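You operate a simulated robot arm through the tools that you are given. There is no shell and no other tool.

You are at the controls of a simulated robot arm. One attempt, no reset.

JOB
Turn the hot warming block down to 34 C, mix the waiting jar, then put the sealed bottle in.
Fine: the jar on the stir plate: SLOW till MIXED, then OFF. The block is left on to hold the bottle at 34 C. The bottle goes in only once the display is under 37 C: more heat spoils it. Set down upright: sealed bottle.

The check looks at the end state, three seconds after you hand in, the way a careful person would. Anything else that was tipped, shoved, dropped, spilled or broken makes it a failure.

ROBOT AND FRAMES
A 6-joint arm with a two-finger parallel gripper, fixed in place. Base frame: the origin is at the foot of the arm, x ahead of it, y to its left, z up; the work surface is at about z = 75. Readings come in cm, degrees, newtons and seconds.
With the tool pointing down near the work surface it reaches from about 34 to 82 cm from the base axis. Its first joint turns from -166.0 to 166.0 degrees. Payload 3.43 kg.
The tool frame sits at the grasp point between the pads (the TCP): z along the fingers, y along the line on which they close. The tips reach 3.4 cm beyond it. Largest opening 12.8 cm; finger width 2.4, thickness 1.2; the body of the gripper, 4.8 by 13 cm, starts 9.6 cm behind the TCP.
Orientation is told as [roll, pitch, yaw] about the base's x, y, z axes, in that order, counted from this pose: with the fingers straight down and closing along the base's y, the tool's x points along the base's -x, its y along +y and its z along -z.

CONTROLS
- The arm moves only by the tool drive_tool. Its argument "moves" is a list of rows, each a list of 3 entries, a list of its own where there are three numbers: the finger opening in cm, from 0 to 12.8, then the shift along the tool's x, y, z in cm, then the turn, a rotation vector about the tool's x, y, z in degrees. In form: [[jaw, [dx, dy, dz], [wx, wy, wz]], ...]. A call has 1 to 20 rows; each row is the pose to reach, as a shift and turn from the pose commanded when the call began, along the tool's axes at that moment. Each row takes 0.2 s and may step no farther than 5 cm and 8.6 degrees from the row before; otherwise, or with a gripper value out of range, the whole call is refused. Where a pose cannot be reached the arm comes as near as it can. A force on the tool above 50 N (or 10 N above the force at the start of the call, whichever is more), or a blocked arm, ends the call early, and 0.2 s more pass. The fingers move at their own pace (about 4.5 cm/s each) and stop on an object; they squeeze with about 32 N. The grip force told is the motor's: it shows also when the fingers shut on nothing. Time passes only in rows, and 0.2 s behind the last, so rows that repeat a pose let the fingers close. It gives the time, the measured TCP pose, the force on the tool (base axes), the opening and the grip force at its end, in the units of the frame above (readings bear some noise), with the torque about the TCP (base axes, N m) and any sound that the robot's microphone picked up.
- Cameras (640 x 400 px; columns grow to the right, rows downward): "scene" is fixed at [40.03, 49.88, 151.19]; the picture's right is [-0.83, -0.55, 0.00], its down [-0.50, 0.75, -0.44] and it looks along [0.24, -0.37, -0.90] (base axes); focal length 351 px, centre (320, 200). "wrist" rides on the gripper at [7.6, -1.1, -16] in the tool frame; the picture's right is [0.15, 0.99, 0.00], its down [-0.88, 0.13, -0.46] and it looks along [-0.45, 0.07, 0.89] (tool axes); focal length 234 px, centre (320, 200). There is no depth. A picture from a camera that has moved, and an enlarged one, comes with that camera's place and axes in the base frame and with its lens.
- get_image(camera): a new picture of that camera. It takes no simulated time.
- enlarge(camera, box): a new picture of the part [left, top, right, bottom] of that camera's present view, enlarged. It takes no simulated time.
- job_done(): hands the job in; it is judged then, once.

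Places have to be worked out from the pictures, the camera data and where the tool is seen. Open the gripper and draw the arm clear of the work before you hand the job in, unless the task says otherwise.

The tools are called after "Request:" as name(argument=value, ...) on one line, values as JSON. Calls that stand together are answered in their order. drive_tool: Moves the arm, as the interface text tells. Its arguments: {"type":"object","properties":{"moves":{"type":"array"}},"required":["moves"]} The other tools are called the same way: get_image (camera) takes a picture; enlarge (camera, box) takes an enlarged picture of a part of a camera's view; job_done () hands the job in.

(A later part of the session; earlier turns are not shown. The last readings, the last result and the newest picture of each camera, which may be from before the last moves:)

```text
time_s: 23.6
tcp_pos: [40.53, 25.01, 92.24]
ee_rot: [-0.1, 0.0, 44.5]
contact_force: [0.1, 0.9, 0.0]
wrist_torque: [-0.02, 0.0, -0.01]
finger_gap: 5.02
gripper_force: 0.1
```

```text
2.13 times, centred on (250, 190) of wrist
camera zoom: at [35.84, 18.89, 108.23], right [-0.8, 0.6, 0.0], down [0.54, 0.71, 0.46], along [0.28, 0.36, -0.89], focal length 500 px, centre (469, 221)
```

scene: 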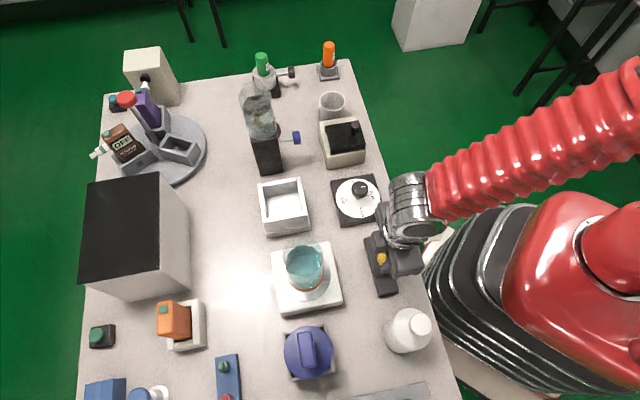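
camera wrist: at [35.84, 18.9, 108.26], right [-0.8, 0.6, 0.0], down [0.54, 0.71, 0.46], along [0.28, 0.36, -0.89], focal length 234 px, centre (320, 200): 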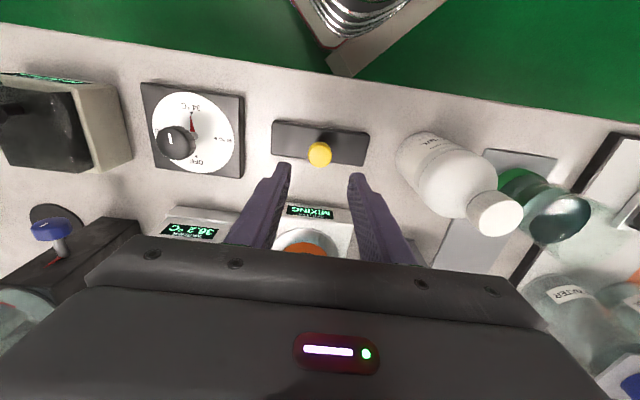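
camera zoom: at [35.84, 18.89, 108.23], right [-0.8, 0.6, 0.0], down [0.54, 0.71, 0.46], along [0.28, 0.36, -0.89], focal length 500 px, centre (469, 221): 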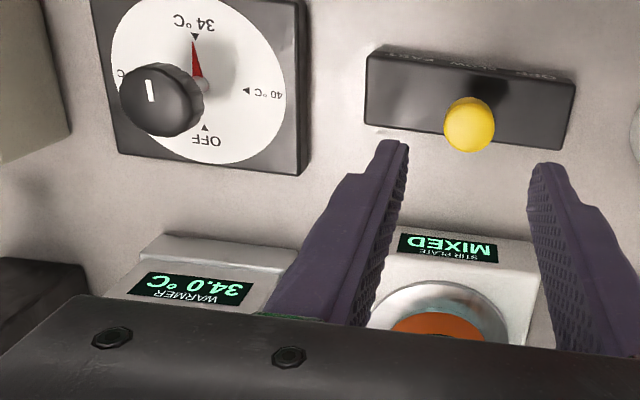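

The display now reads MIXED. I'll go down, grip the knob, slide it 3.85 cm back to OFF, release and rise.

Request:
drive_tool(moves=[[5.0, [0, 0, 4], [0, 0, 0]], [5.0, [0, 0, 8], [0, 0, 0]], [5.0, [0, 0, 10.8], [0, 0, 0]], [2.0, [0, 0, 10.8], [0, 0, 0]], [2.0, [0, 0, 10.8], [0, 0, 0]], [2.0, [0, 0, 10.8], [0, 0, 0]], [2.0, [0, 0, 10.8], [0, 0, 0]], [2.0, [0, 0.7, 10.8], [0, 0, 0]], [2.0, [0, 1.4, 10.8], [0, 0, 0]], [2.0, [0, 2.1, 10.8], [0, 0, 0]], [2.0, [0, 2.8, 10.8], [0, 0, 0]], [2.0, [0, 3.4, 10.8], [0, 0, 0]], [2.0, [0, 3.85, 10.8], [0, 0, 0]], [2.0, [0, 3.85, 10.8], [0, 0, 0]], [5.0, [0, 3.85, 10.8], [0, 0, 0]], [5.0, [0, 3.85, 10.8], [0, 0, 0]], [5.0, [0, 3.85, 10.8], [0, 0, 0]], [5.0, [0, 3.85, 7], [0, 0, 0]], [5.0, [0, 3.85, 3], [0, 0, 0]], [5.0, [0, 3.85, 0], [0, 0, 0]]])

Request:
get_image(camera="wrist")

Request:
enlarge(camera="wrist", box=[100, 100, 400, 280])

```text
time_s: 27.8
tcp_pos: [37.7, 27.78, 92.34]
ee_rot: [-0.1, 0.0, 44.6]
contact_force: [-0.2, 0.7, -0.2]
wrist_torque: [0.02, 0.0, 0.01]
finger_gap: 5.0
gripper_force: 0.1
```

```text
taken
camera wrist: at [32.89, 21.64, 108.37], right [-0.8, 0.6, 0.0], down [0.54, 0.71, 0.46], along [0.28, 0.36, -0.89], focal length 234 px, centre (320, 200)
```

wrist: 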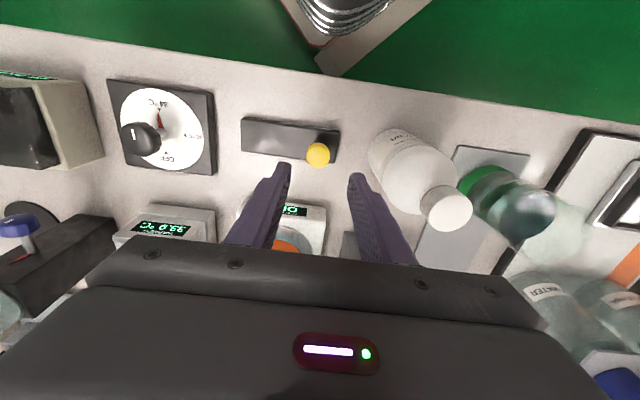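

```text
2.13 times, centred on (250, 190) of wrist
camera zoom: at [32.89, 21.64, 108.37], right [-0.8, 0.6, 0.0], down [0.54, 0.71, 0.46], along [0.28, 0.36, -0.89], focal length 500 px, centre (469, 221)
```

zoom: 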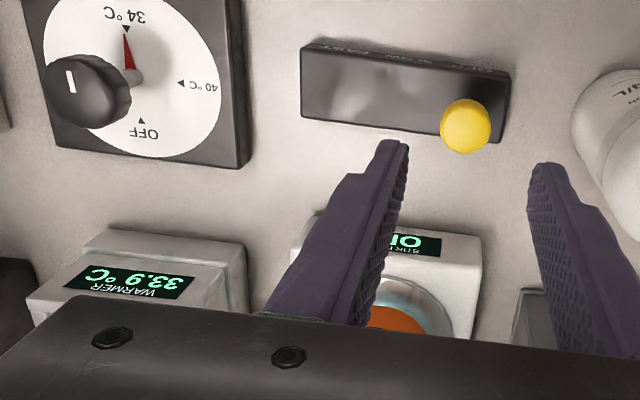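

The slider is back at OFF and the warmer reads 33.9 °C. I'll look closely at the bottle and the well to plan the grasp.

Request:
enlarge(camera="wrist", box=[350, 110, 490, 240])

Request:
enlarge(camera="scene", box=[245, 165, 325, 245])

Request:
enlarge(camera="scene", box=[240, 220, 400, 340])

Request:
enlarge(camera="wrist", box=[260, 190, 330, 240])

```text
3.08 times, centred on (420, 175) of wrist
camera zoom: at [32.89, 21.64, 108.37], right [-0.8, 0.6, 0.0], down [0.54, 0.71, 0.46], along [0.28, 0.36, -0.89], focal length 720 px, centre (12, 277)
```

zoom: 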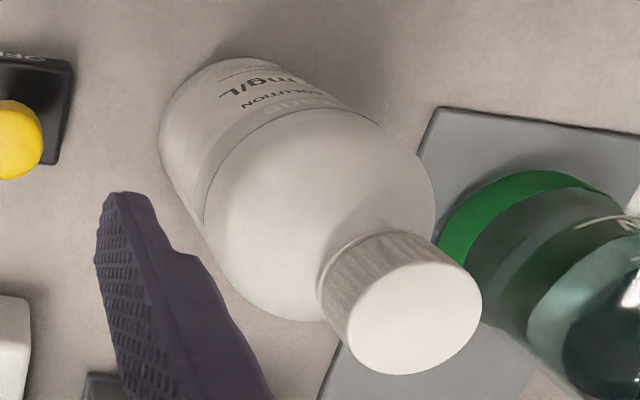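

```text
5.00 times, centred on (285, 205) of scene
camera zoom: at [40.03, 49.88, 151.19], right [-0.83, -0.55, 0.0], down [-0.5, 0.75, -0.44], along [0.24, -0.37, -0.9], focal length 1753 px, centre (495, 175)
```

zoom: 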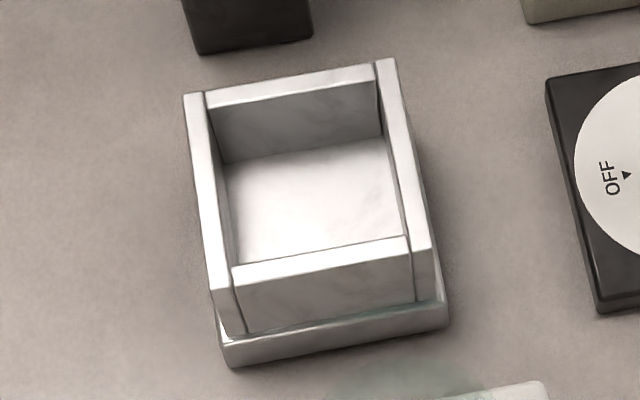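

```text
3.33 times, centred on (320, 280) of scene
camera zoom: at [40.03, 49.88, 151.19], right [-0.83, -0.55, 0.0], down [-0.5, 0.75, -0.44], along [0.24, -0.37, -0.9], focal length 1169 px, centre (320, -67)
```

zoom: 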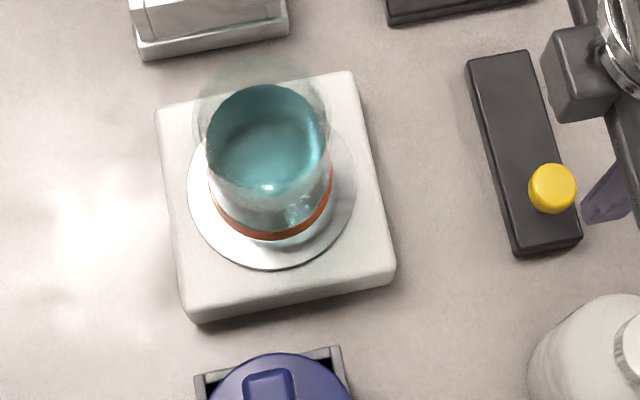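

```text
8.00 times, centred on (295, 215) of wrist
camera zoom: at [32.89, 21.64, 108.37], right [-0.8, 0.6, 0.0], down [0.54, 0.71, 0.46], along [0.28, 0.36, -0.89], focal length 1873 px, centre (520, 80)
```

zoom: 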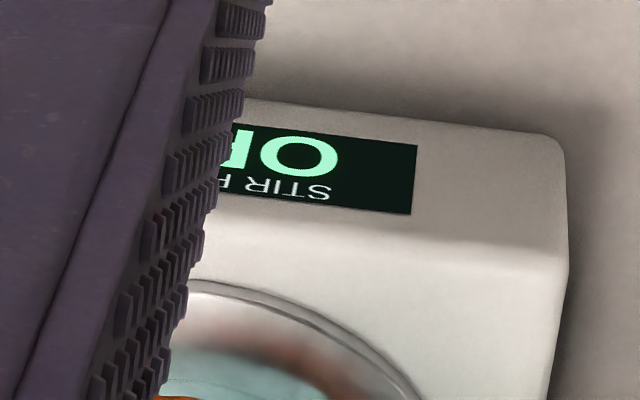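

The stir display shows OFF. The bottle is about 6.9 cm across and stands at about (30.3, 35.1), with its cap top at z≈92.6. The well is about 7.6 cm square inside, floor z≈77.3, rim z≈83.3, and is centred near (65, 26.3). The well is too tight for fingers beside the bottle, so I'll lift it by the cap. First I'll rise and hover over the cap.

Request:
drive_tool(moves=[[6.5, [0, 0, -4], [0, 0, 0]], [6.5, [0, 0, -7.5], [0, 0, 0]], [6.5, [0, 3.5, -7.5], [0, 0, 0]], [6.5, [0, 7, -7.5], [0, 0, 0]], [6.5, [0.04, 10.43, -7.5], [0, 0, 0]], [6.5, [0.04, 10.43, -7.5], [0, 0, 0]]])

Request:
get_image(camera="wrist")

Request:
get_image(camera="scene")

```text
time_s: 29.2
tcp_pos: [30.29, 35.18, 99.79]
ee_rot: [-0.1, 0.1, 44.6]
contact_force: [0.2, -0.4, -0.6]
wrist_torque: [0.01, 0.0, -0.05]
finger_gap: 6.49
gripper_force: 0.0
```

```text
taken
camera wrist: at [25.6, 29.03, 115.82], right [-0.8, 0.6, 0.0], down [0.54, 0.71, 0.46], along [0.28, 0.36, -0.89], focal length 234 px, centre (320, 200)
```

wrist: 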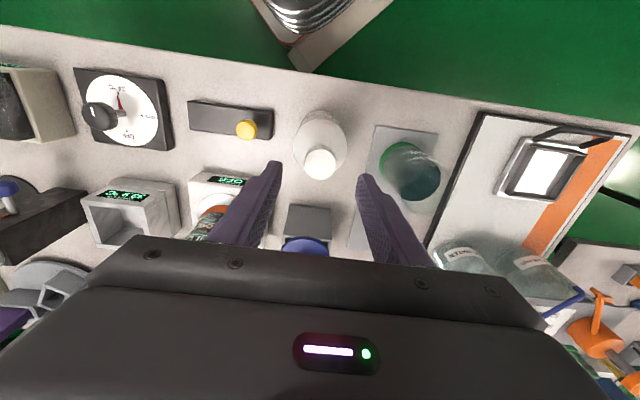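

```text
taken
```

scene: 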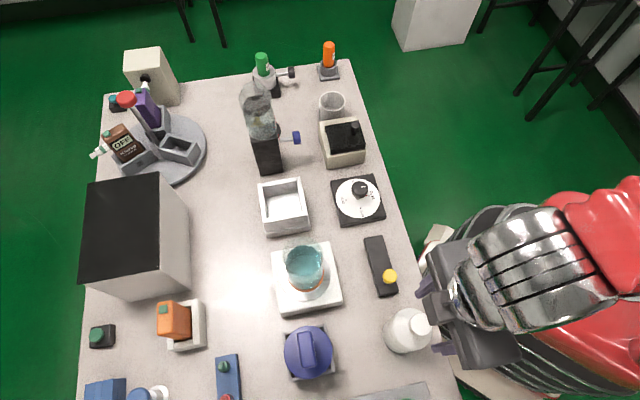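

I'm hovering over the cap. If the TCP axis is centred, the cap top should appear at about (319.5, 163), so I'll measure it precisely.

Request:
enlarge(camera="wrist", box=[270, 90, 370, 190])

Request:
enlarge(camera="wrist", box=[70, 160, 270, 260])

```text
4.00 times, centred on (320, 140) of wrist
camera zoom: at [25.6, 29.03, 115.82], right [-0.8, 0.6, 0.0], down [0.54, 0.71, 0.46], along [0.28, 0.36, -0.89], focal length 937 px, centre (320, 440)
```

zoom: 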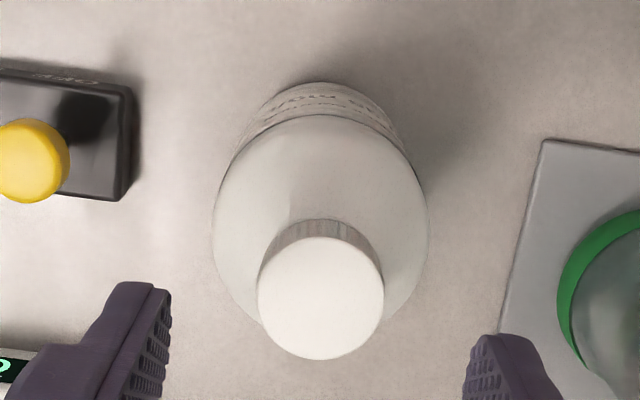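

```text
3.20 times, centred on (170, 210) of wrist
camera zoom: at [25.6, 29.03, 115.82], right [-0.8, 0.6, 0.0], down [0.54, 0.71, 0.46], along [0.28, 0.36, -0.89], focal length 749 px, centre (800, 168)
```

zoom: 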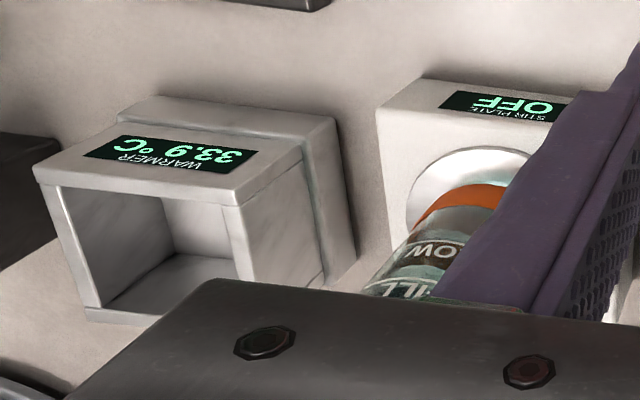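

The cap is within about 0.2 cm of centre and the displays read OFF and 33.9 °C. I'll correct slightly, lower until the tips sit around the cap's lower part (TCP z≈93.7), and look again before closing.

Request:
drive_tool(moves=[[6.5, [-0.15, 0.08, 2], [0, 0, 0]], [6.5, [-0.15, 0.08, 4.5], [0, 0, 0]], [6.5, [-0.15, 0.08, 6.1], [0, 0, 0]], [6.5, [-0.15, 0.08, 6.1], [0, 0, 0]]])

Request:
enlarge(camera="wrist", box=[240, 90, 400, 230])

Request:
enlarge(camera="scene", box=[360, 270, 480, 370])

```text
time_s: 30.2
tcp_pos: [30.36, 35.17, 93.74]
ee_rot: [-0.1, 0.0, 44.6]
contact_force: [0.5, 0.4, -0.4]
wrist_torque: [-0.02, 0.03, 0.0]
finger_gap: 6.5
gripper_force: 0.0
```

```text
2.86 times, centred on (320, 160) of wrist
camera zoom: at [25.72, 28.97, 109.69], right [-0.8, 0.6, 0.0], down [0.54, 0.71, 0.46], along [0.28, 0.36, -0.89], focal length 669 px, centre (320, 314)
```

zoom: 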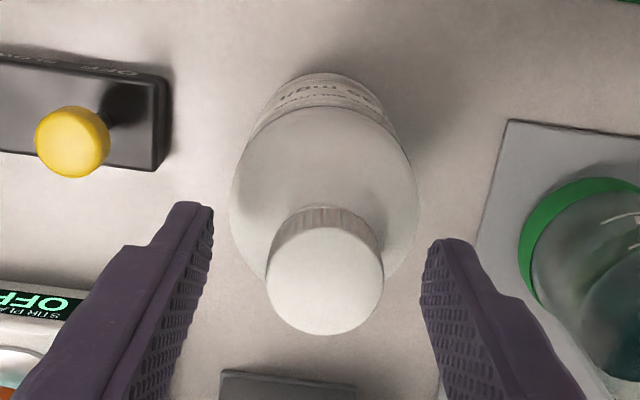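

```text
4.00 times, centred on (420, 320) of scene
camera zoom: at [40.03, 49.88, 151.19], right [-0.83, -0.55, 0.0], down [-0.5, 0.75, -0.44], along [0.24, -0.37, -0.9], focal length 1403 px, centre (-80, -280)
```

zoom: 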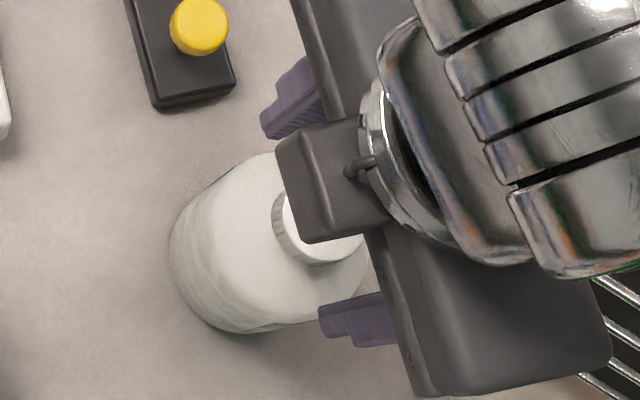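

The cap is about 0.2 cm off along the closing axis. I'll correct that and then close gently on the cap.

Request:
drive_tool(moves=[[6.5, [-0.1, 0.2, 0], [0, 0, 0]], [6.5, [-0.1, 0.2, 0], [0, 0, 0]], [5.0, [-0.1, 0.2, 0], [0, 0, 0]], [4.0, [-0.1, 0.2, 0], [0, 0, 0]], [3.6, [-0.1, 0.2, 0], [0, 0, 0]], [3.6, [-0.1, 0.2, 0], [0, 0, 0]]])

Request:
enlarge(camera="wrist", box=[240, 90, 400, 230])

```text
time_s: 31.6
tcp_pos: [30.27, 35.34, 93.68]
ee_rot: [-0.1, 0.0, 44.6]
contact_force: [0.0, 0.3, 0.3]
wrist_torque: [-0.03, 0.01, 0.01]
finger_gap: 3.59
gripper_force: 0.0
```

```text
2.86 times, centred on (320, 160) of wrist
camera zoom: at [25.66, 29.24, 109.71], right [-0.8, 0.6, 0.0], down [0.54, 0.71, 0.46], along [0.28, 0.36, -0.89], focal length 669 px, centre (320, 314)
```

zoom: 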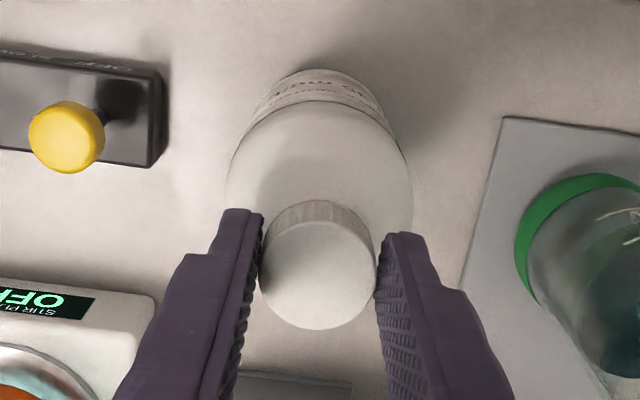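

The cap sits between the pads with even gaps and no force. Now I'll close fully on it.

Request:
drive_tool(moves=[[2.5, [0, 0, 0], [0, 0, 0]], [2.5, [0, 0, 0], [0, 0, 0]], [2.5, [0, 0, 0], [0, 0, 0]], [2.5, [0, 0, 0], [0, 0, 0]]])

```text
time_s: 32.6
tcp_pos: [30.32, 35.48, 93.72]
ee_rot: [-0.1, 0.0, 44.6]
contact_force: [1.3, -1.3, 1.2]
wrist_torque: [-0.06, -0.09, 0.01]
finger_gap: 3.29
gripper_force: 31.7
```

The cap is held at 3.29 cm with 32 N. I'll lift a little first to see the load and whether it hangs straight.

Request:
drive_tool(moves=[[2.5, [0, 0, -0.4], [0, 0, 0]], [2.5, [0, 0, -0.9], [0, 0, 0]], [2.5, [0, 0, -1.5], [0, 0, 0]], [2.5, [0, 0, -2.0], [0, 0, 0]], [2.5, [0, 0, -2.0], [0, 0, 0]]])

Request:
enlarge(camera="wrist", box=[240, 90, 400, 230])

Request:
enlarge(camera="scene", box=[360, 270, 480, 370])

```text
time_s: 33.8
tcp_pos: [30.37, 35.29, 95.6]
ee_rot: [-0.1, 0.1, 44.6]
contact_force: [0.8, -0.1, -4.7]
wrist_torque: [-0.01, -0.03, -0.01]
finger_gap: 3.29
gripper_force: 32.5
```

```text
2.86 times, centred on (320, 160) of wrist
camera zoom: at [25.69, 29.19, 111.69], right [-0.8, 0.6, 0.0], down [0.54, 0.71, 0.46], along [0.28, 0.36, -0.89], focal length 669 px, centre (320, 314)
```

zoom: 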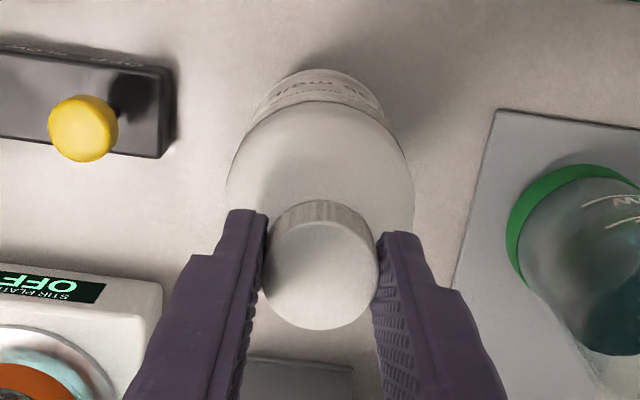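

```text
4.00 times, centred on (420, 320) of scene
camera zoom: at [40.03, 49.88, 151.19], right [-0.83, -0.55, 0.0], down [-0.5, 0.75, -0.44], along [0.24, -0.37, -0.9], focal length 1403 px, centre (-80, -280)
```

zoom: 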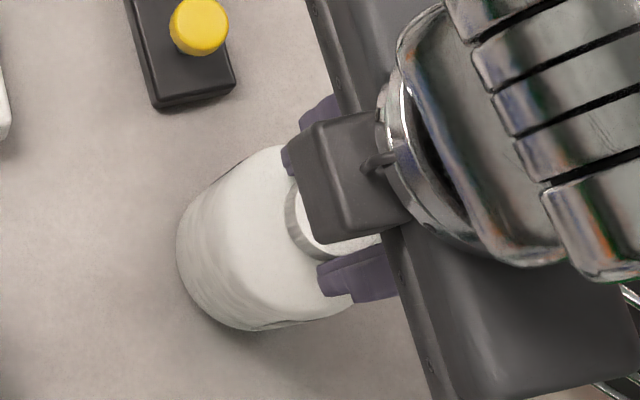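

The bottle is hanging straight, with a load of about 4.7 N. I'll lift until its bottom is at about z=90, then carry it round over the slider side, away from the jar, to a waypoint short of the block.

Request:
drive_tool(moves=[[2.5, [0, 0, -1.5], [0, 0, 0]], [2.5, [0, 0, -4], [0, 0, 0]], [2.5, [0, 0, -7], [0, 0, 0]], [2.5, [0, 0, -10], [0, 0, 0]], [2.5, [0, 0, -12.5], [0, 0, 0]], [2.5, [0, 0, -13.1], [0, 0, 0]], [2.5, [-0.1, -2, -13.1], [0, 0, 0]], [2.5, [-0.25, -5, -13.1], [0, 0, 0]], [2.5, [-0.45, -8, -13.1], [0, 0, 0]], [2.5, [-0.6, -11, -13.1], [0, 0, 0]], [2.5, [-0.8, -14, -13.1], [0, 0, 0]], [2.5, [-1.0, -17, -13.1], [0, 0, 0]], [2.5, [-1.5, -19.75, -13.1], [0, 0, 0]], [2.5, [-3.4, -22.2, -13.1], [0, 0, 0]], [2.5, [-5.5, -24.7, -13.1], [0, 0, 0]], [2.5, [-7.6, -27.2, -13.1], [0, 0, 0]], [2.5, [-9.2, -29.0, -13.1], [0, 0, 0]], [2.5, [-9.65, -29.59, -13.1], [0, 0, 0]], [2.5, [-9.65, -29.59, -13.1], [0, 0, 0]]])

Request:
get_image(camera="scene")

Request:
get_image(camera="wrist")

```text
time_s: 37.8
tcp_pos: [57.98, 21.16, 108.69]
ee_rot: [0.1, 0.1, 44.6]
contact_force: [0.0, -1.1, -4.7]
wrist_torque: [0.0, -0.02, -0.05]
finger_gap: 3.27
gripper_force: 32.0
```

```text
taken
```

scene: 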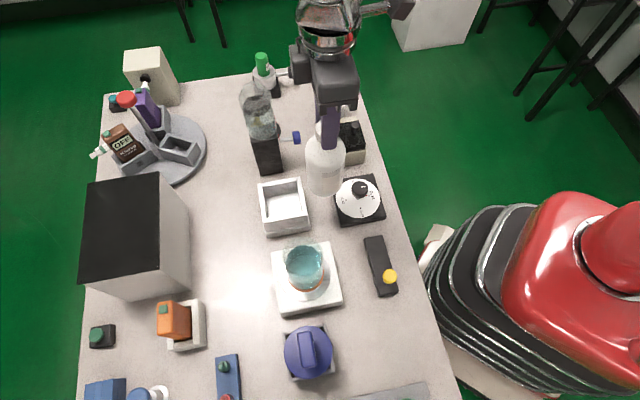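

```text
taken
camera wrist: at [53.31, 14.97, 124.68], right [-0.8, 0.6, 0.0], down [0.54, 0.71, 0.46], along [0.27, 0.36, -0.89], focal length 234 px, centre (320, 200)
```

wrist: 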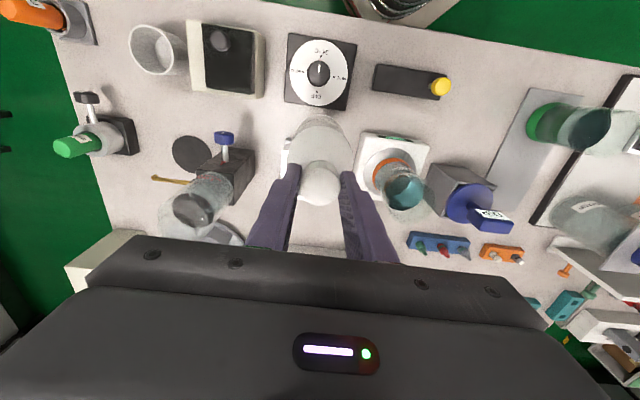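

The bottle is at (58, 21.2, 108.7), clear of everything. I'll move over the well's estimated centre (65.1, 26.5), keeping the bottle's bottom about 1.5 cm above the rim, and use the scene camera to check the alignment.

Request:
drive_tool(moves=[[2.5, [-1.5, -0.2, 0], [0, 0, 0]], [2.5, [-4.0, -0.5, 0], [0, 0, 0]], [2.5, [-6.5, -0.85, 0], [0, 0, 0]], [2.5, [-8.3, -1.1, 0], [0, 0, 0]], [2.5, [-8.81, -1.17, 0], [0, 0, 0]], [2.5, [-8.81, -1.17, 1.5], [0, 0, 0]], [2.5, [-8.81, -1.17, 3.5], [0, 0, 0]], [2.5, [-8.81, -1.17, 4.7], [0, 0, 0]], [2.5, [-8.81, -1.17, 4.7], [0, 0, 0]]])

Request:
enlarge(camera="scene", box=[245, 145, 345, 245])

Request:
get_image(camera="wrist")

Request:
enlarge(camera="wrist", box=[250, 80, 390, 220])

```text
time_s: 39.8
tcp_pos: [65.13, 26.44, 104.1]
ee_rot: [0.0, -0.1, 44.7]
contact_force: [0.5, -0.6, -4.8]
wrist_torque: [0.02, 0.0, 0.02]
finger_gap: 3.31
gripper_force: 31.9
```

```text
4.00 times, centred on (295, 195) of scene
camera zoom: at [40.03, 49.88, 151.19], right [-0.83, -0.55, 0.0], down [-0.5, 0.75, -0.44], along [0.24, -0.37, -0.9], focal length 1403 px, centre (420, 220)
```

zoom: 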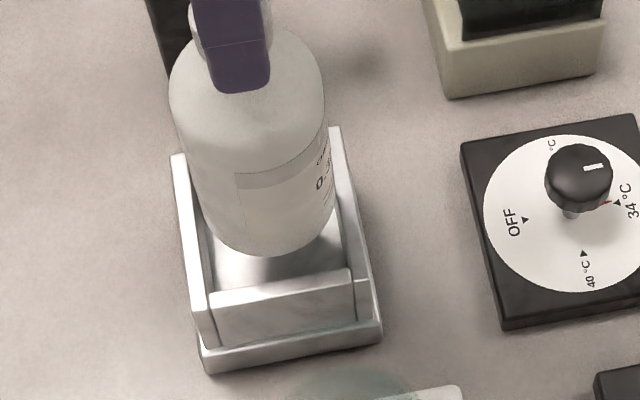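

```text
taken
camera wrist: at [60.44, 20.24, 120.06], right [-0.8, 0.6, 0.0], down [0.54, 0.71, 0.46], along [0.28, 0.36, -0.89], focal length 234 px, centre (320, 200)
```

wrist: 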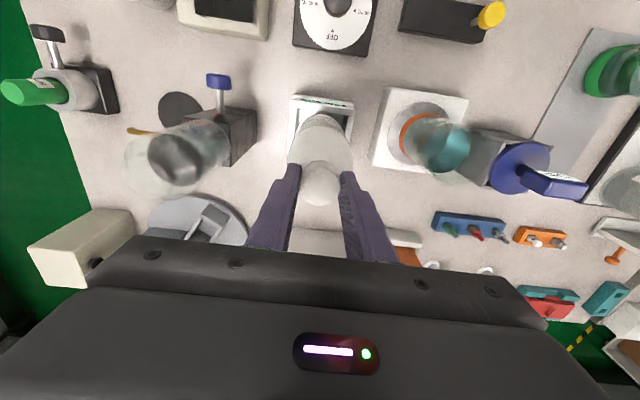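

```text
2.86 times, centred on (320, 150) of wrist
camera zoom: at [60.44, 20.24, 120.06], right [-0.8, 0.6, 0.0], down [0.54, 0.71, 0.46], along [0.28, 0.36, -0.89], focal length 669 px, centre (320, 343)
```

zoom: 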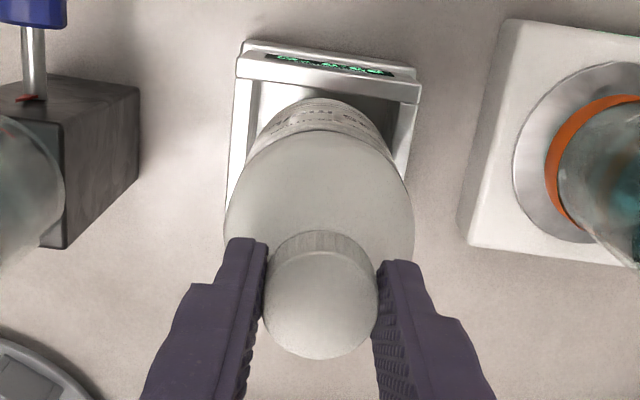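

The bottle appears close to centred above the well. I'll enlarge both views further to measure the remaining offset.

Request:
enlarge(camera="wrist", box=[280, 80, 360, 150])

Request:
enlarge(camera="scene", box=[280, 170, 340, 240])

Request:
enlarge(camera="scene", box=[255, 170, 315, 240])

```text
5.71 times, centred on (320, 115) of wrist
camera zoom: at [60.44, 20.24, 120.06], right [-0.8, 0.6, 0.0], down [0.54, 0.71, 0.46], along [0.28, 0.36, -0.89], focal length 1338 px, centre (320, 686)
```

zoom: 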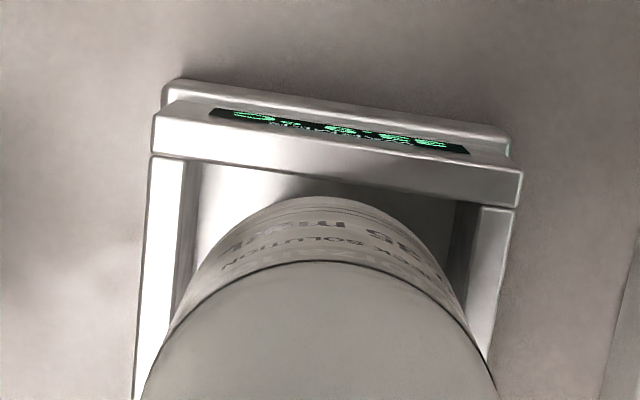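

```text
5.71 times, centred on (310, 205) of scene
camera zoom: at [40.03, 49.88, 151.19], right [-0.83, -0.55, 0.0], down [-0.5, 0.75, -0.44], along [0.24, -0.37, -0.9], focal length 2004 px, centre (377, 171)
```

zoom: 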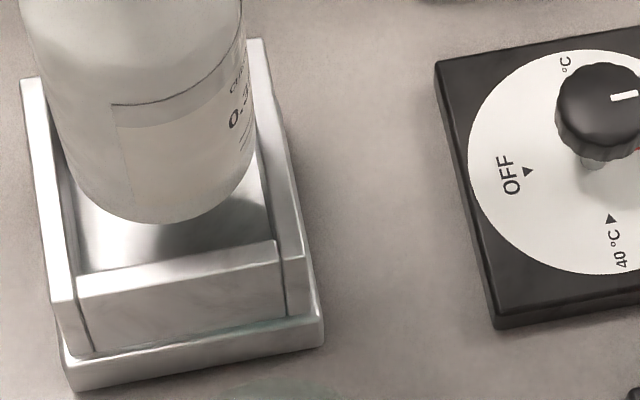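

```text
5.71 times, centred on (285, 205) of scene
camera zoom: at [40.03, 49.88, 151.19], right [-0.83, -0.55, 0.0], down [-0.5, 0.75, -0.44], along [0.24, -0.37, -0.9], focal length 2004 px, centre (520, 171)
```

zoom: 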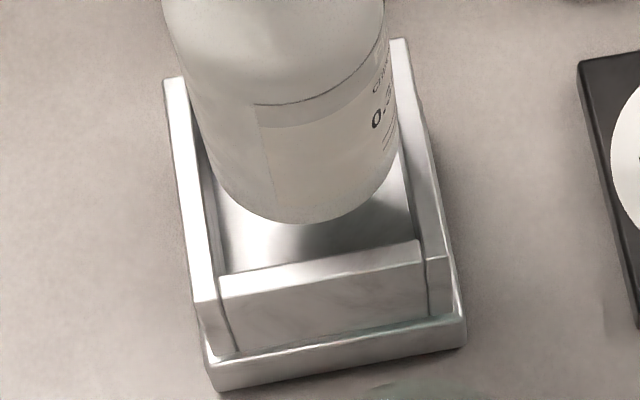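

Both views put the well centre about 0.25 cm further along tool -x and within 0.1 cm along tool y. I'll apply that, lower until the bottle's bottom is just above the rim, and check again.

Request:
drive_tool(moves=[[2.5, [-0.25, -0.05, 0], [0, 0, 0]], [2.5, [-0.25, -0.05, 0.6], [0, 0, 0]], [2.5, [-0.25, -0.05, 1.2], [0, 0, 0]], [2.5, [-0.25, -0.05, 1.2], [0, 0, 0]]])

Request:
enlarge(camera="wrist", box=[280, 80, 360, 150])

Request:
enlarge(camera="scene", box=[255, 170, 315, 240])

```text
time_s: 40.8
tcp_pos: [65.34, 26.59, 102.9]
ee_rot: [0.1, 0.0, 44.7]
contact_force: [-0.8, -0.3, -4.0]
wrist_torque: [0.02, -0.01, 0.01]
finger_gap: 3.32
gripper_force: 31.8
```

```text
5.71 times, centred on (320, 115) of wrist
camera zoom: at [60.67, 20.47, 118.97], right [-0.8, 0.6, 0.0], down [0.54, 0.71, 0.46], along [0.27, 0.36, -0.89], focal length 1338 px, centre (320, 686)
```

zoom: 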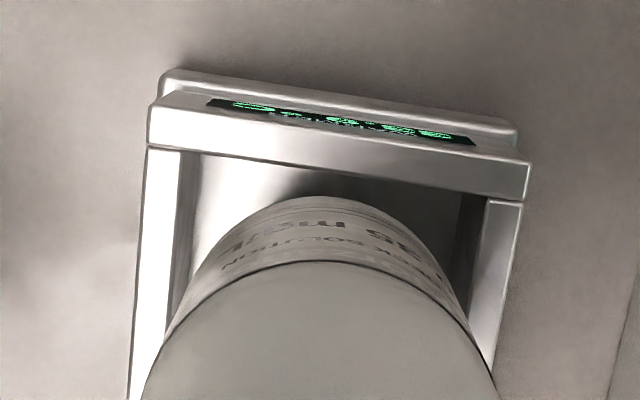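

```text
5.71 times, centred on (285, 205) of scene
camera zoom: at [40.03, 49.88, 151.19], right [-0.83, -0.55, 0.0], down [-0.5, 0.75, -0.44], along [0.24, -0.37, -0.9], focal length 2004 px, centre (520, 171)
```

zoom: 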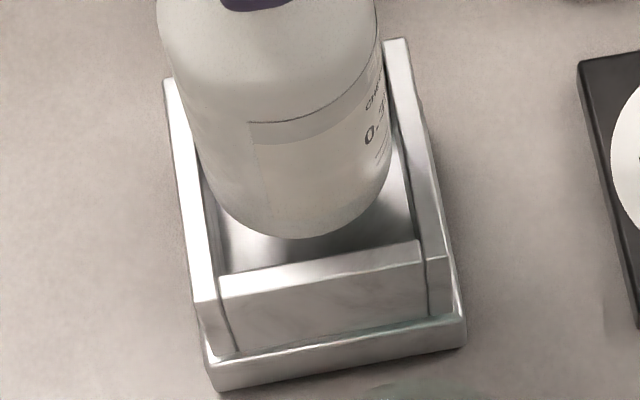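

By these measurements every side still has clearance: about 0.25 cm in tool x and 0.4 cm in tool y. I'll lower slowly by 1.5 cm and watch the forces.

Request:
drive_tool(moves=[[2.5, [0, -0.03, 0.3], [0, 0, 0]], [2.5, [0, -0.03, 0.6], [0, 0, 0]], [2.5, [0, -0.03, 0.9], [0, 0, 0]], [2.5, [0, -0.03, 1.2], [0, 0, 0]], [2.5, [0, -0.03, 1.5], [0, 0, 0]], [2.5, [0, -0.03, 1.5], [0, 0, 0]]])

Request:
enlarge(camera="scene", box=[255, 160, 315, 230])

Request:
enlarge(camera="wrist", box=[280, 80, 360, 150])

```text
time_s: 42.2
tcp_pos: [65.42, 26.59, 101.39]
ee_rot: [-0.1, -0.1, 44.6]
contact_force: [-0.5, 0.8, -4.5]
wrist_torque: [0.0, -0.04, -0.02]
finger_gap: 3.28
gripper_force: 32.5
```

```text
5.71 times, centred on (285, 195) of scene
camera zoom: at [40.03, 49.88, 151.19], right [-0.83, -0.55, 0.0], down [-0.5, 0.75, -0.44], along [0.24, -0.37, -0.9], focal length 2004 px, centre (520, 229)
```

zoom: 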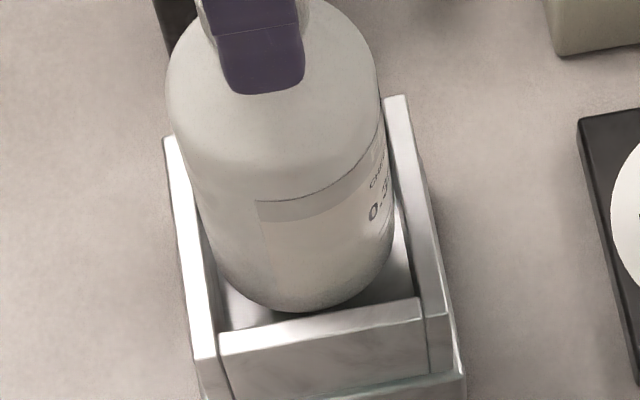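

```text
5.71 times, centred on (320, 115) of wrist
camera zoom: at [60.65, 20.43, 117.4], right [-0.8, 0.6, 0.0], down [0.54, 0.71, 0.46], along [0.28, 0.36, -0.89], focal length 1338 px, centre (320, 686)
```

zoom: 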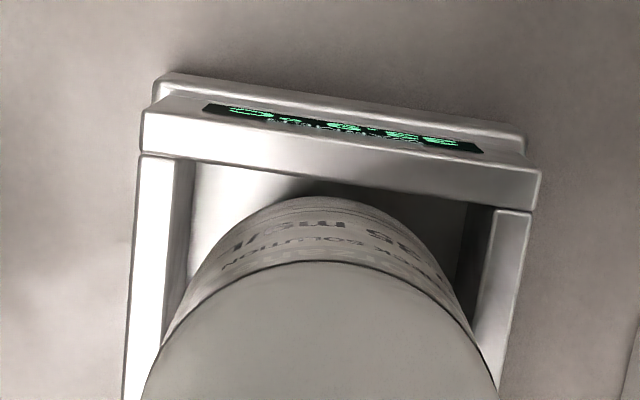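

There is no contact and the bottle's bottom is at rim level. I'll enlarge the wall edges once more to refine the centring before going deeper.

Request:
enlarge(camera="wrist", box=[290, 95, 320, 125])

Request:
enlarge(camera="wrist", box=[330, 95, 360, 125])

Request:
enlarge(camera="scene", box=[260, 185, 310, 225])

```text
13.33 times, centred on (305, 110) of wrist
camera zoom: at [60.65, 20.43, 117.4], right [-0.8, 0.6, 0.0], down [0.54, 0.71, 0.46], along [0.28, 0.36, -0.89], focal length 3122 px, centre (520, 1400)
```

zoom: 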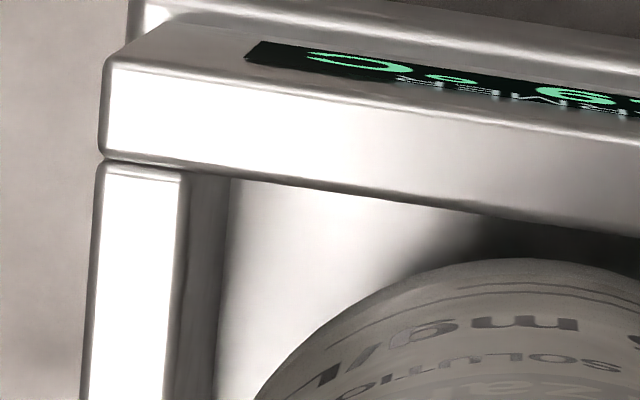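

```text
13.33 times, centred on (345, 110) of wrist
camera zoom: at [60.65, 20.43, 117.4], right [-0.8, 0.6, 0.0], down [0.54, 0.71, 0.46], along [0.28, 0.36, -0.89], focal length 3122 px, centre (-13, 1400)
```

zoom: 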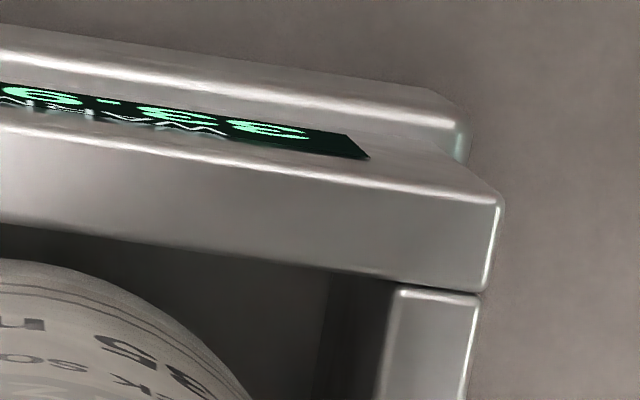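

```text
10.00 times, centred on (285, 205) of scene
camera zoom: at [40.03, 49.88, 151.19], right [-0.83, -0.55, 0.0], down [-0.5, 0.75, -0.44], along [0.24, -0.37, -0.9], focal length 3507 px, centre (670, 150)
```

zoom: 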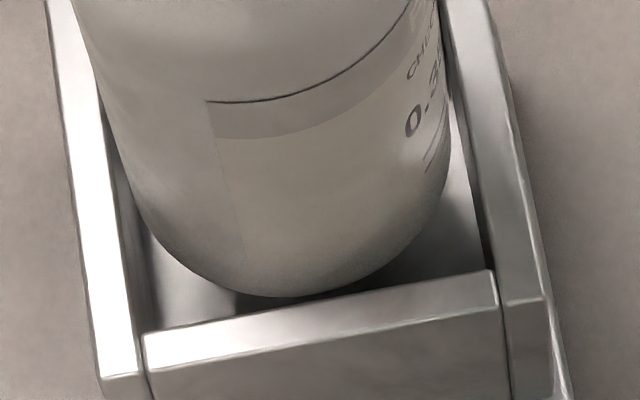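

The estimates agree that the bottle is centred to within about 0.1 cm, with about 0.35 cm clearance all round. I'll lower another 2 cm slowly, watching force and torque.

Request:
drive_tool(moves=[[2.5, [0.03, 0, 0.3], [0, 0, 0]], [2.5, [0.03, 0, 0.6], [0, 0, 0]], [2.5, [0.03, 0, 0.9], [0, 0, 0]], [2.5, [0.03, 0, 1.2], [0, 0, 0]], [2.5, [0.03, 0, 1.5], [0, 0, 0]], [2.5, [0.03, 0, 1.8], [0, 0, 0]], [2.5, [0.03, 0, 2.0], [0, 0, 0]]])

Request:
enlarge(camera="scene", box=[250, 165, 320, 235])

Request:
enlarge(camera="wrist", box=[270, 80, 370, 180])

```text
time_s: 43.8
tcp_pos: [65.13, 26.57, 99.41]
ee_rot: [0.0, -0.1, 44.6]
contact_force: [-0.2, -0.5, -4.6]
wrist_torque: [0.01, -0.03, 0.0]
finger_gap: 3.3
gripper_force: 32.0
```

```text
5.71 times, centred on (285, 200) of scene
camera zoom: at [40.03, 49.88, 151.19], right [-0.83, -0.55, 0.0], down [-0.5, 0.75, -0.44], along [0.24, -0.37, -0.9], focal length 2004 px, centre (520, 200)
```

zoom: 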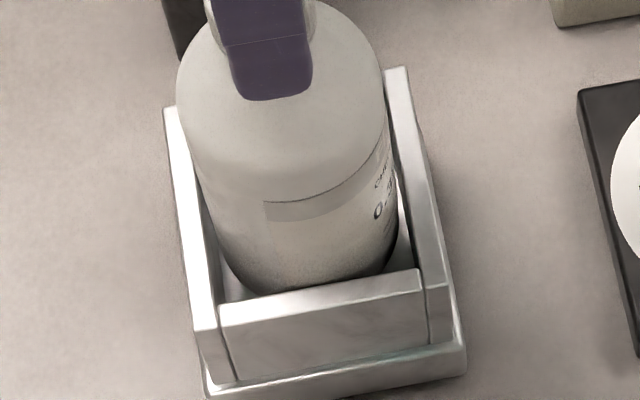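

```text
4.00 times, centred on (320, 130) of wrist
camera zoom: at [60.58, 20.48, 115.37], right [-0.8, 0.6, 0.0], down [0.54, 0.71, 0.46], along [0.27, 0.36, -0.89], focal length 937 px, centre (320, 480)
```

zoom: 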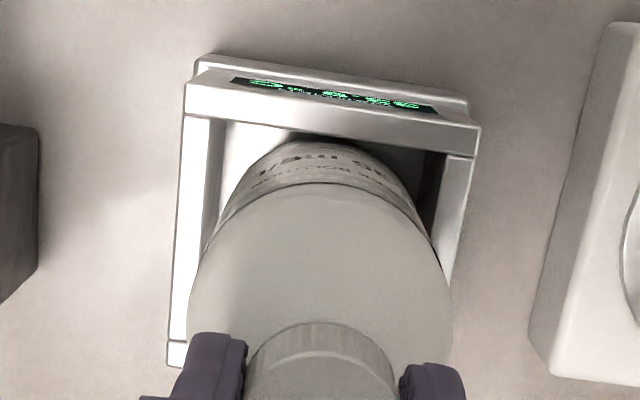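

The bottle is about 2.5 cm into the well with no contact force. I'll lower further, to just above the floor.

Request:
drive_tool(moves=[[2.5, [0, 0, 0.35], [0, 0, 0]], [2.5, [0, 0, 0.7], [0, 0, 0]], [2.5, [0, 0, 1.05], [0, 0, 0]], [2.5, [0, 0, 1.4], [0, 0, 0]], [2.5, [0, 0, 1.75], [0, 0, 0]], [2.5, [0, 0, 2.1], [0, 0, 0]], [2.5, [0, 0, 2.4], [0, 0, 0]], [2.5, [0, 0, 2.4], [0, 0, 0]]])

```text
time_s: 45.6
tcp_pos: [65.4, 26.6, 96.99]
ee_rot: [-0.1, 0.0, 44.6]
contact_force: [0.5, 0.2, -4.6]
wrist_torque: [-0.1, 0.01, 0.01]
finger_gap: 3.29
gripper_force: 32.1
```

It still hangs freely at TCP z=97.0. I'll go down in small steps until the floor takes the weight.

Request:
drive_tool(moves=[[2.5, [0, 0, 0.2], [0, 0, 0]], [2.5, [0, 0, 0.4], [0, 0, 0]], [2.5, [0, 0, 0.6], [0, 0, 0]], [2.5, [0, 0, 0.6], [0, 0, 0]]])

```text
time_s: 46.6
tcp_pos: [65.38, 26.6, 96.58]
ee_rot: [-0.2, -0.3, 44.6]
contact_force: [-0.7, -3.1, 25.5]
wrist_torque: [-0.16, 0.13, 0.01]
finger_gap: 3.32
gripper_force: 32.3
```

The force rose to +25 N at z≈96.6, so the bottle is touching, probably on the floor. I'll ease up slightly to relieve it and look.

Request:
drive_tool(moves=[[2.5, [0, 0, -0.2], [0, 0, 0]], [2.5, [0, 0, -0.2], [0, 0, 0]]])

Request:
enlarge(camera="scene", box=[250, 155, 320, 235])

Request:
enlarge(camera="wrist", box=[270, 80, 370, 200])

```text
time_s: 47.2
tcp_pos: [65.32, 26.64, 96.74]
ee_rot: [-0.1, -0.1, 44.6]
contact_force: [4.8, 1.3, 15.4]
wrist_torque: [0.51, -0.64, -0.04]
finger_gap: 3.32
gripper_force: 32.0
```

```text
5.00 times, centred on (285, 195) of scene
camera zoom: at [40.03, 49.88, 151.19], right [-0.83, -0.55, 0.0], down [-0.5, 0.75, -0.44], along [0.24, -0.37, -0.9], focal length 1753 px, centre (495, 225)
```

zoom: 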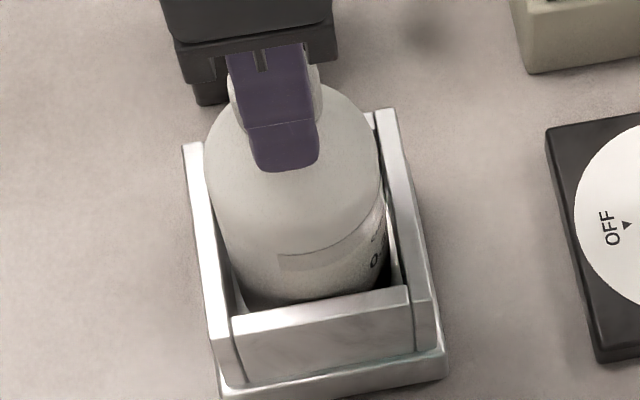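

```text
3.33 times, centred on (320, 140) of wrist
camera zoom: at [60.6, 20.44, 112.65], right [-0.8, 0.6, 0.0], down [0.53, 0.71, 0.46], along [0.28, 0.36, -0.89], focal length 781 px, centre (320, 400)
```

zoom: 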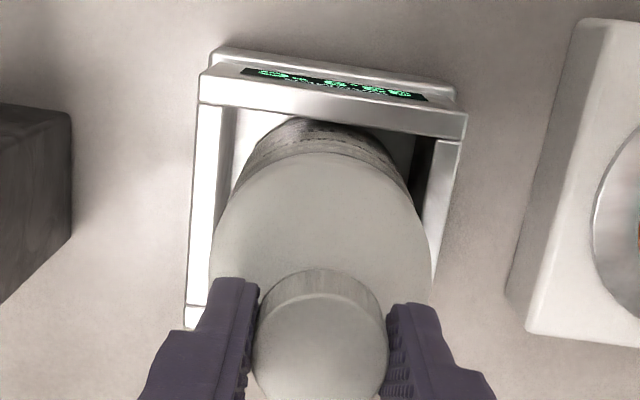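

The bottle looks upright inside the well. I'll ease up another 0.12 cm so the vertical load comes close to zero before releasing.

Request:
drive_tool(moves=[[2.5, [0, 0, -0.06], [0, 0, 0]], [2.5, [0, 0, -0.12], [0, 0, 0]], [2.5, [0, 0, -0.12], [0, 0, 0]]])

```text
time_s: 48.0
tcp_pos: [65.28, 26.58, 96.61]
ee_rot: [0.1, 0.1, 44.5]
contact_force: [2.7, 2.4, 1.8]
wrist_torque: [0.54, -0.5, -0.06]
finger_gap: 3.31
gripper_force: 32.1
```

The vertical load is now about zero, with only a small sideways friction force. I'll open the fingers and let the bottle settle before rising.

Request:
drive_tool(moves=[[3.6, [0, 0, 0], [0, 0, 0]], [4.2, [0, 0, 0], [0, 0, 0]], [5.0, [0, 0, 0], [0, 0, 0]], [6.0, [0, 0, 0], [0, 0, 0]], [6.0, [0, 0, 0], [0, 0, 0]]])

Request:
enlarge(camera="wrist", box=[250, 80, 390, 220])

Request:
enlarge(camera="scene", box=[250, 155, 320, 235])

```text
time_s: 49.2
tcp_pos: [65.23, 26.58, 96.75]
ee_rot: [-0.1, -0.1, 44.6]
contact_force: [-0.1, -0.6, -0.4]
wrist_torque: [-0.03, 0.0, 0.0]
finger_gap: 5.98
gripper_force: 0.0
```

```text
2.86 times, centred on (320, 150) of wrist
camera zoom: at [60.6, 20.41, 112.75], right [-0.8, 0.6, 0.0], down [0.54, 0.71, 0.46], along [0.28, 0.36, -0.89], focal length 669 px, centre (320, 343)
```

zoom: 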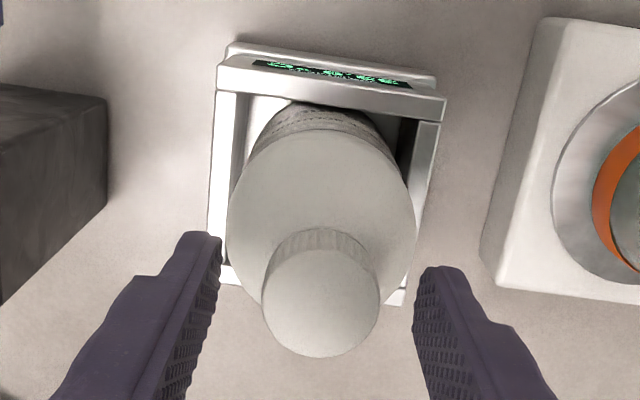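

```text
5.00 times, centred on (285, 195) of scene
camera zoom: at [40.03, 49.88, 151.19], right [-0.83, -0.55, 0.0], down [-0.5, 0.75, -0.44], along [0.24, -0.37, -0.9], focal length 1753 px, centre (495, 225)
```

zoom: 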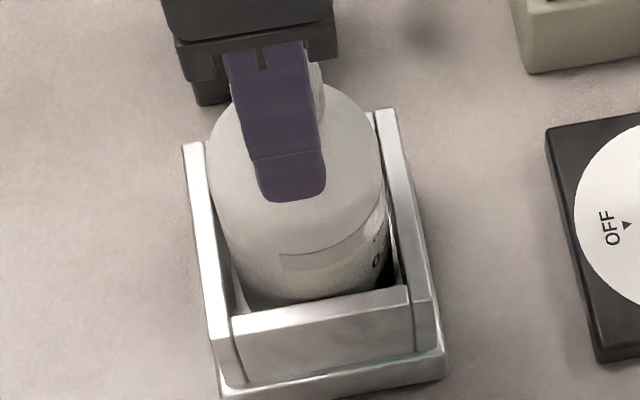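

The bottle is released and sitting in the well. I'll rise straight up and back away, then inspect.

Request:
drive_tool(moves=[[6.0, [0, 0, -2], [0, 0, 0]], [6.0, [0, 0, -5], [0, 0, 0]], [6.0, [0, 0, -9], [0, 0, 0]], [6.0, [0, 0, -12], [0, 0, 0]], [6.0, [4, 0, -13], [0, 0, 0]], [6.0, [8, 0, -13], [0, 0, 0]], [6.0, [12, 0, -13], [0, 0, 0]], [6.0, [16, 0, -13], [0, 0, 0]]])

Request:
get_image(camera="scene")

Request:
get_image(camera="wrist")

Request:
enlarge(camera="scene", box=[240, 130, 400, 310])

```text
time_s: 51.0
tcp_pos: [53.64, 15.22, 109.76]
ee_rot: [0.0, 0.0, 44.7]
contact_force: [0.2, 1.0, 0.3]
wrist_torque: [-0.01, 0.01, -0.02]
finger_gap: 5.99
gripper_force: 0.2
```

```text
taken
```

scene: 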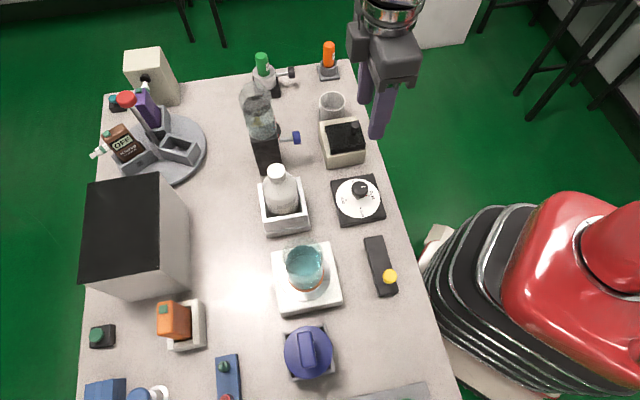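

```text
taken
camera wrist: at [48.93, 9.06, 125.76], right [-0.8, 0.6, 0.0], down [0.54, 0.71, 0.46], along [0.27, 0.36, -0.89], focal length 234 px, centre (320, 200)
```

wrist: 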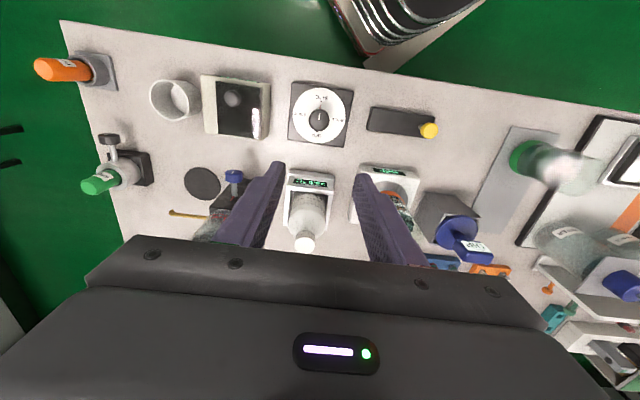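

```text
2.22 times, centred on (320, 220) of scene
camera zoom: at [40.03, 49.88, 151.19], right [-0.83, -0.55, 0.0], down [-0.5, 0.75, -0.44], along [0.24, -0.37, -0.9], focal length 779 px, centre (320, 156)
```

zoom: 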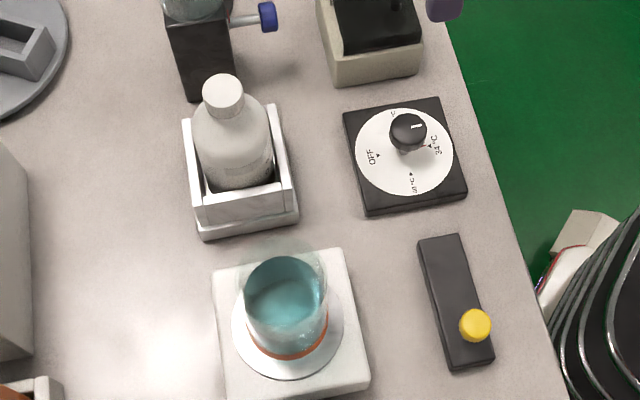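

The bottle stands upright in the well with the cap where expected, and nothing else appears disturbed. I'll read the displays and dial one last time.

Request:
enlarge(camera="wrist", box=[270, 75, 450, 265])

Request:
enlarge(camera="wrist", box=[270, 160, 420, 260])

Request:
enlarge(camera="scene", box=[250, 150, 320, 240])

```text
2.11 times, centred on (360, 170) of wrist
camera zoom: at [48.93, 9.06, 125.76], right [-0.8, 0.6, 0.0], down [0.54, 0.71, 0.46], along [0.27, 0.36, -0.89], focal length 493 px, centre (236, 263)
```

zoom: 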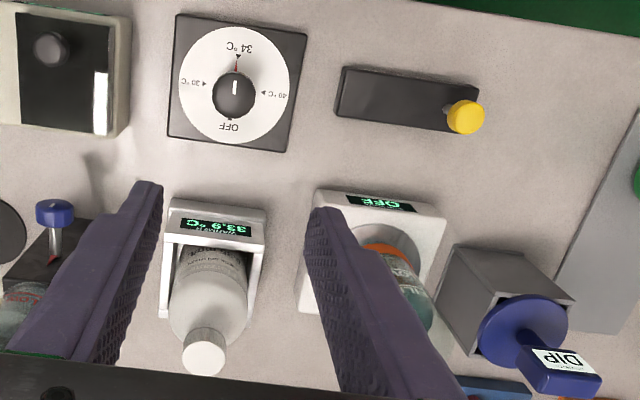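

```text
4.00 times, centred on (345, 210) of wrist
camera zoom: at [48.93, 9.06, 125.76], right [-0.8, 0.6, 0.0], down [0.54, 0.71, 0.46], along [0.27, 0.36, -0.89], focal length 937 px, centre (220, 160)
```

zoom: 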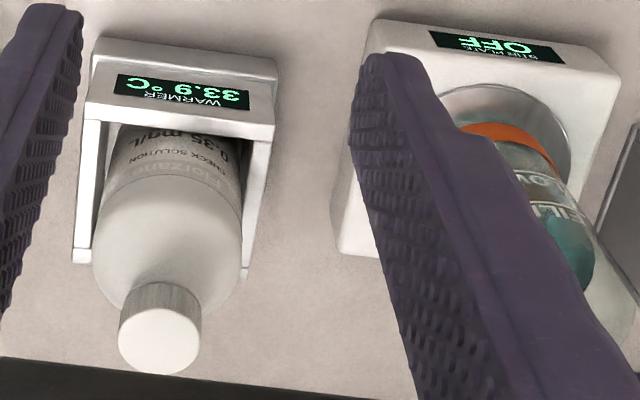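

```text
4.44 times, centred on (285, 195) of scene
camera zoom: at [40.03, 49.88, 151.19], right [-0.83, -0.55, 0.0], down [-0.5, 0.75, -0.44], along [0.24, -0.37, -0.9], focal length 1558 px, centre (476, 222)
```

zoom: 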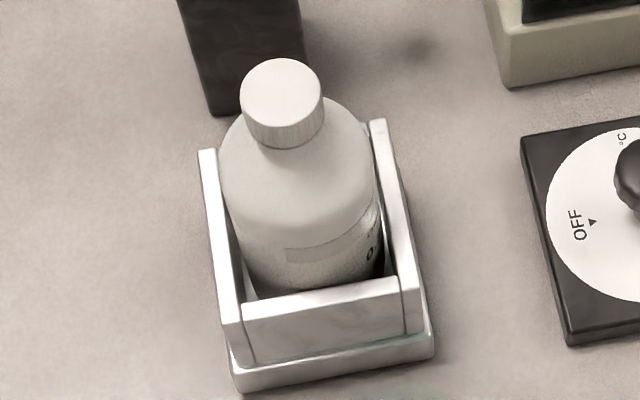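

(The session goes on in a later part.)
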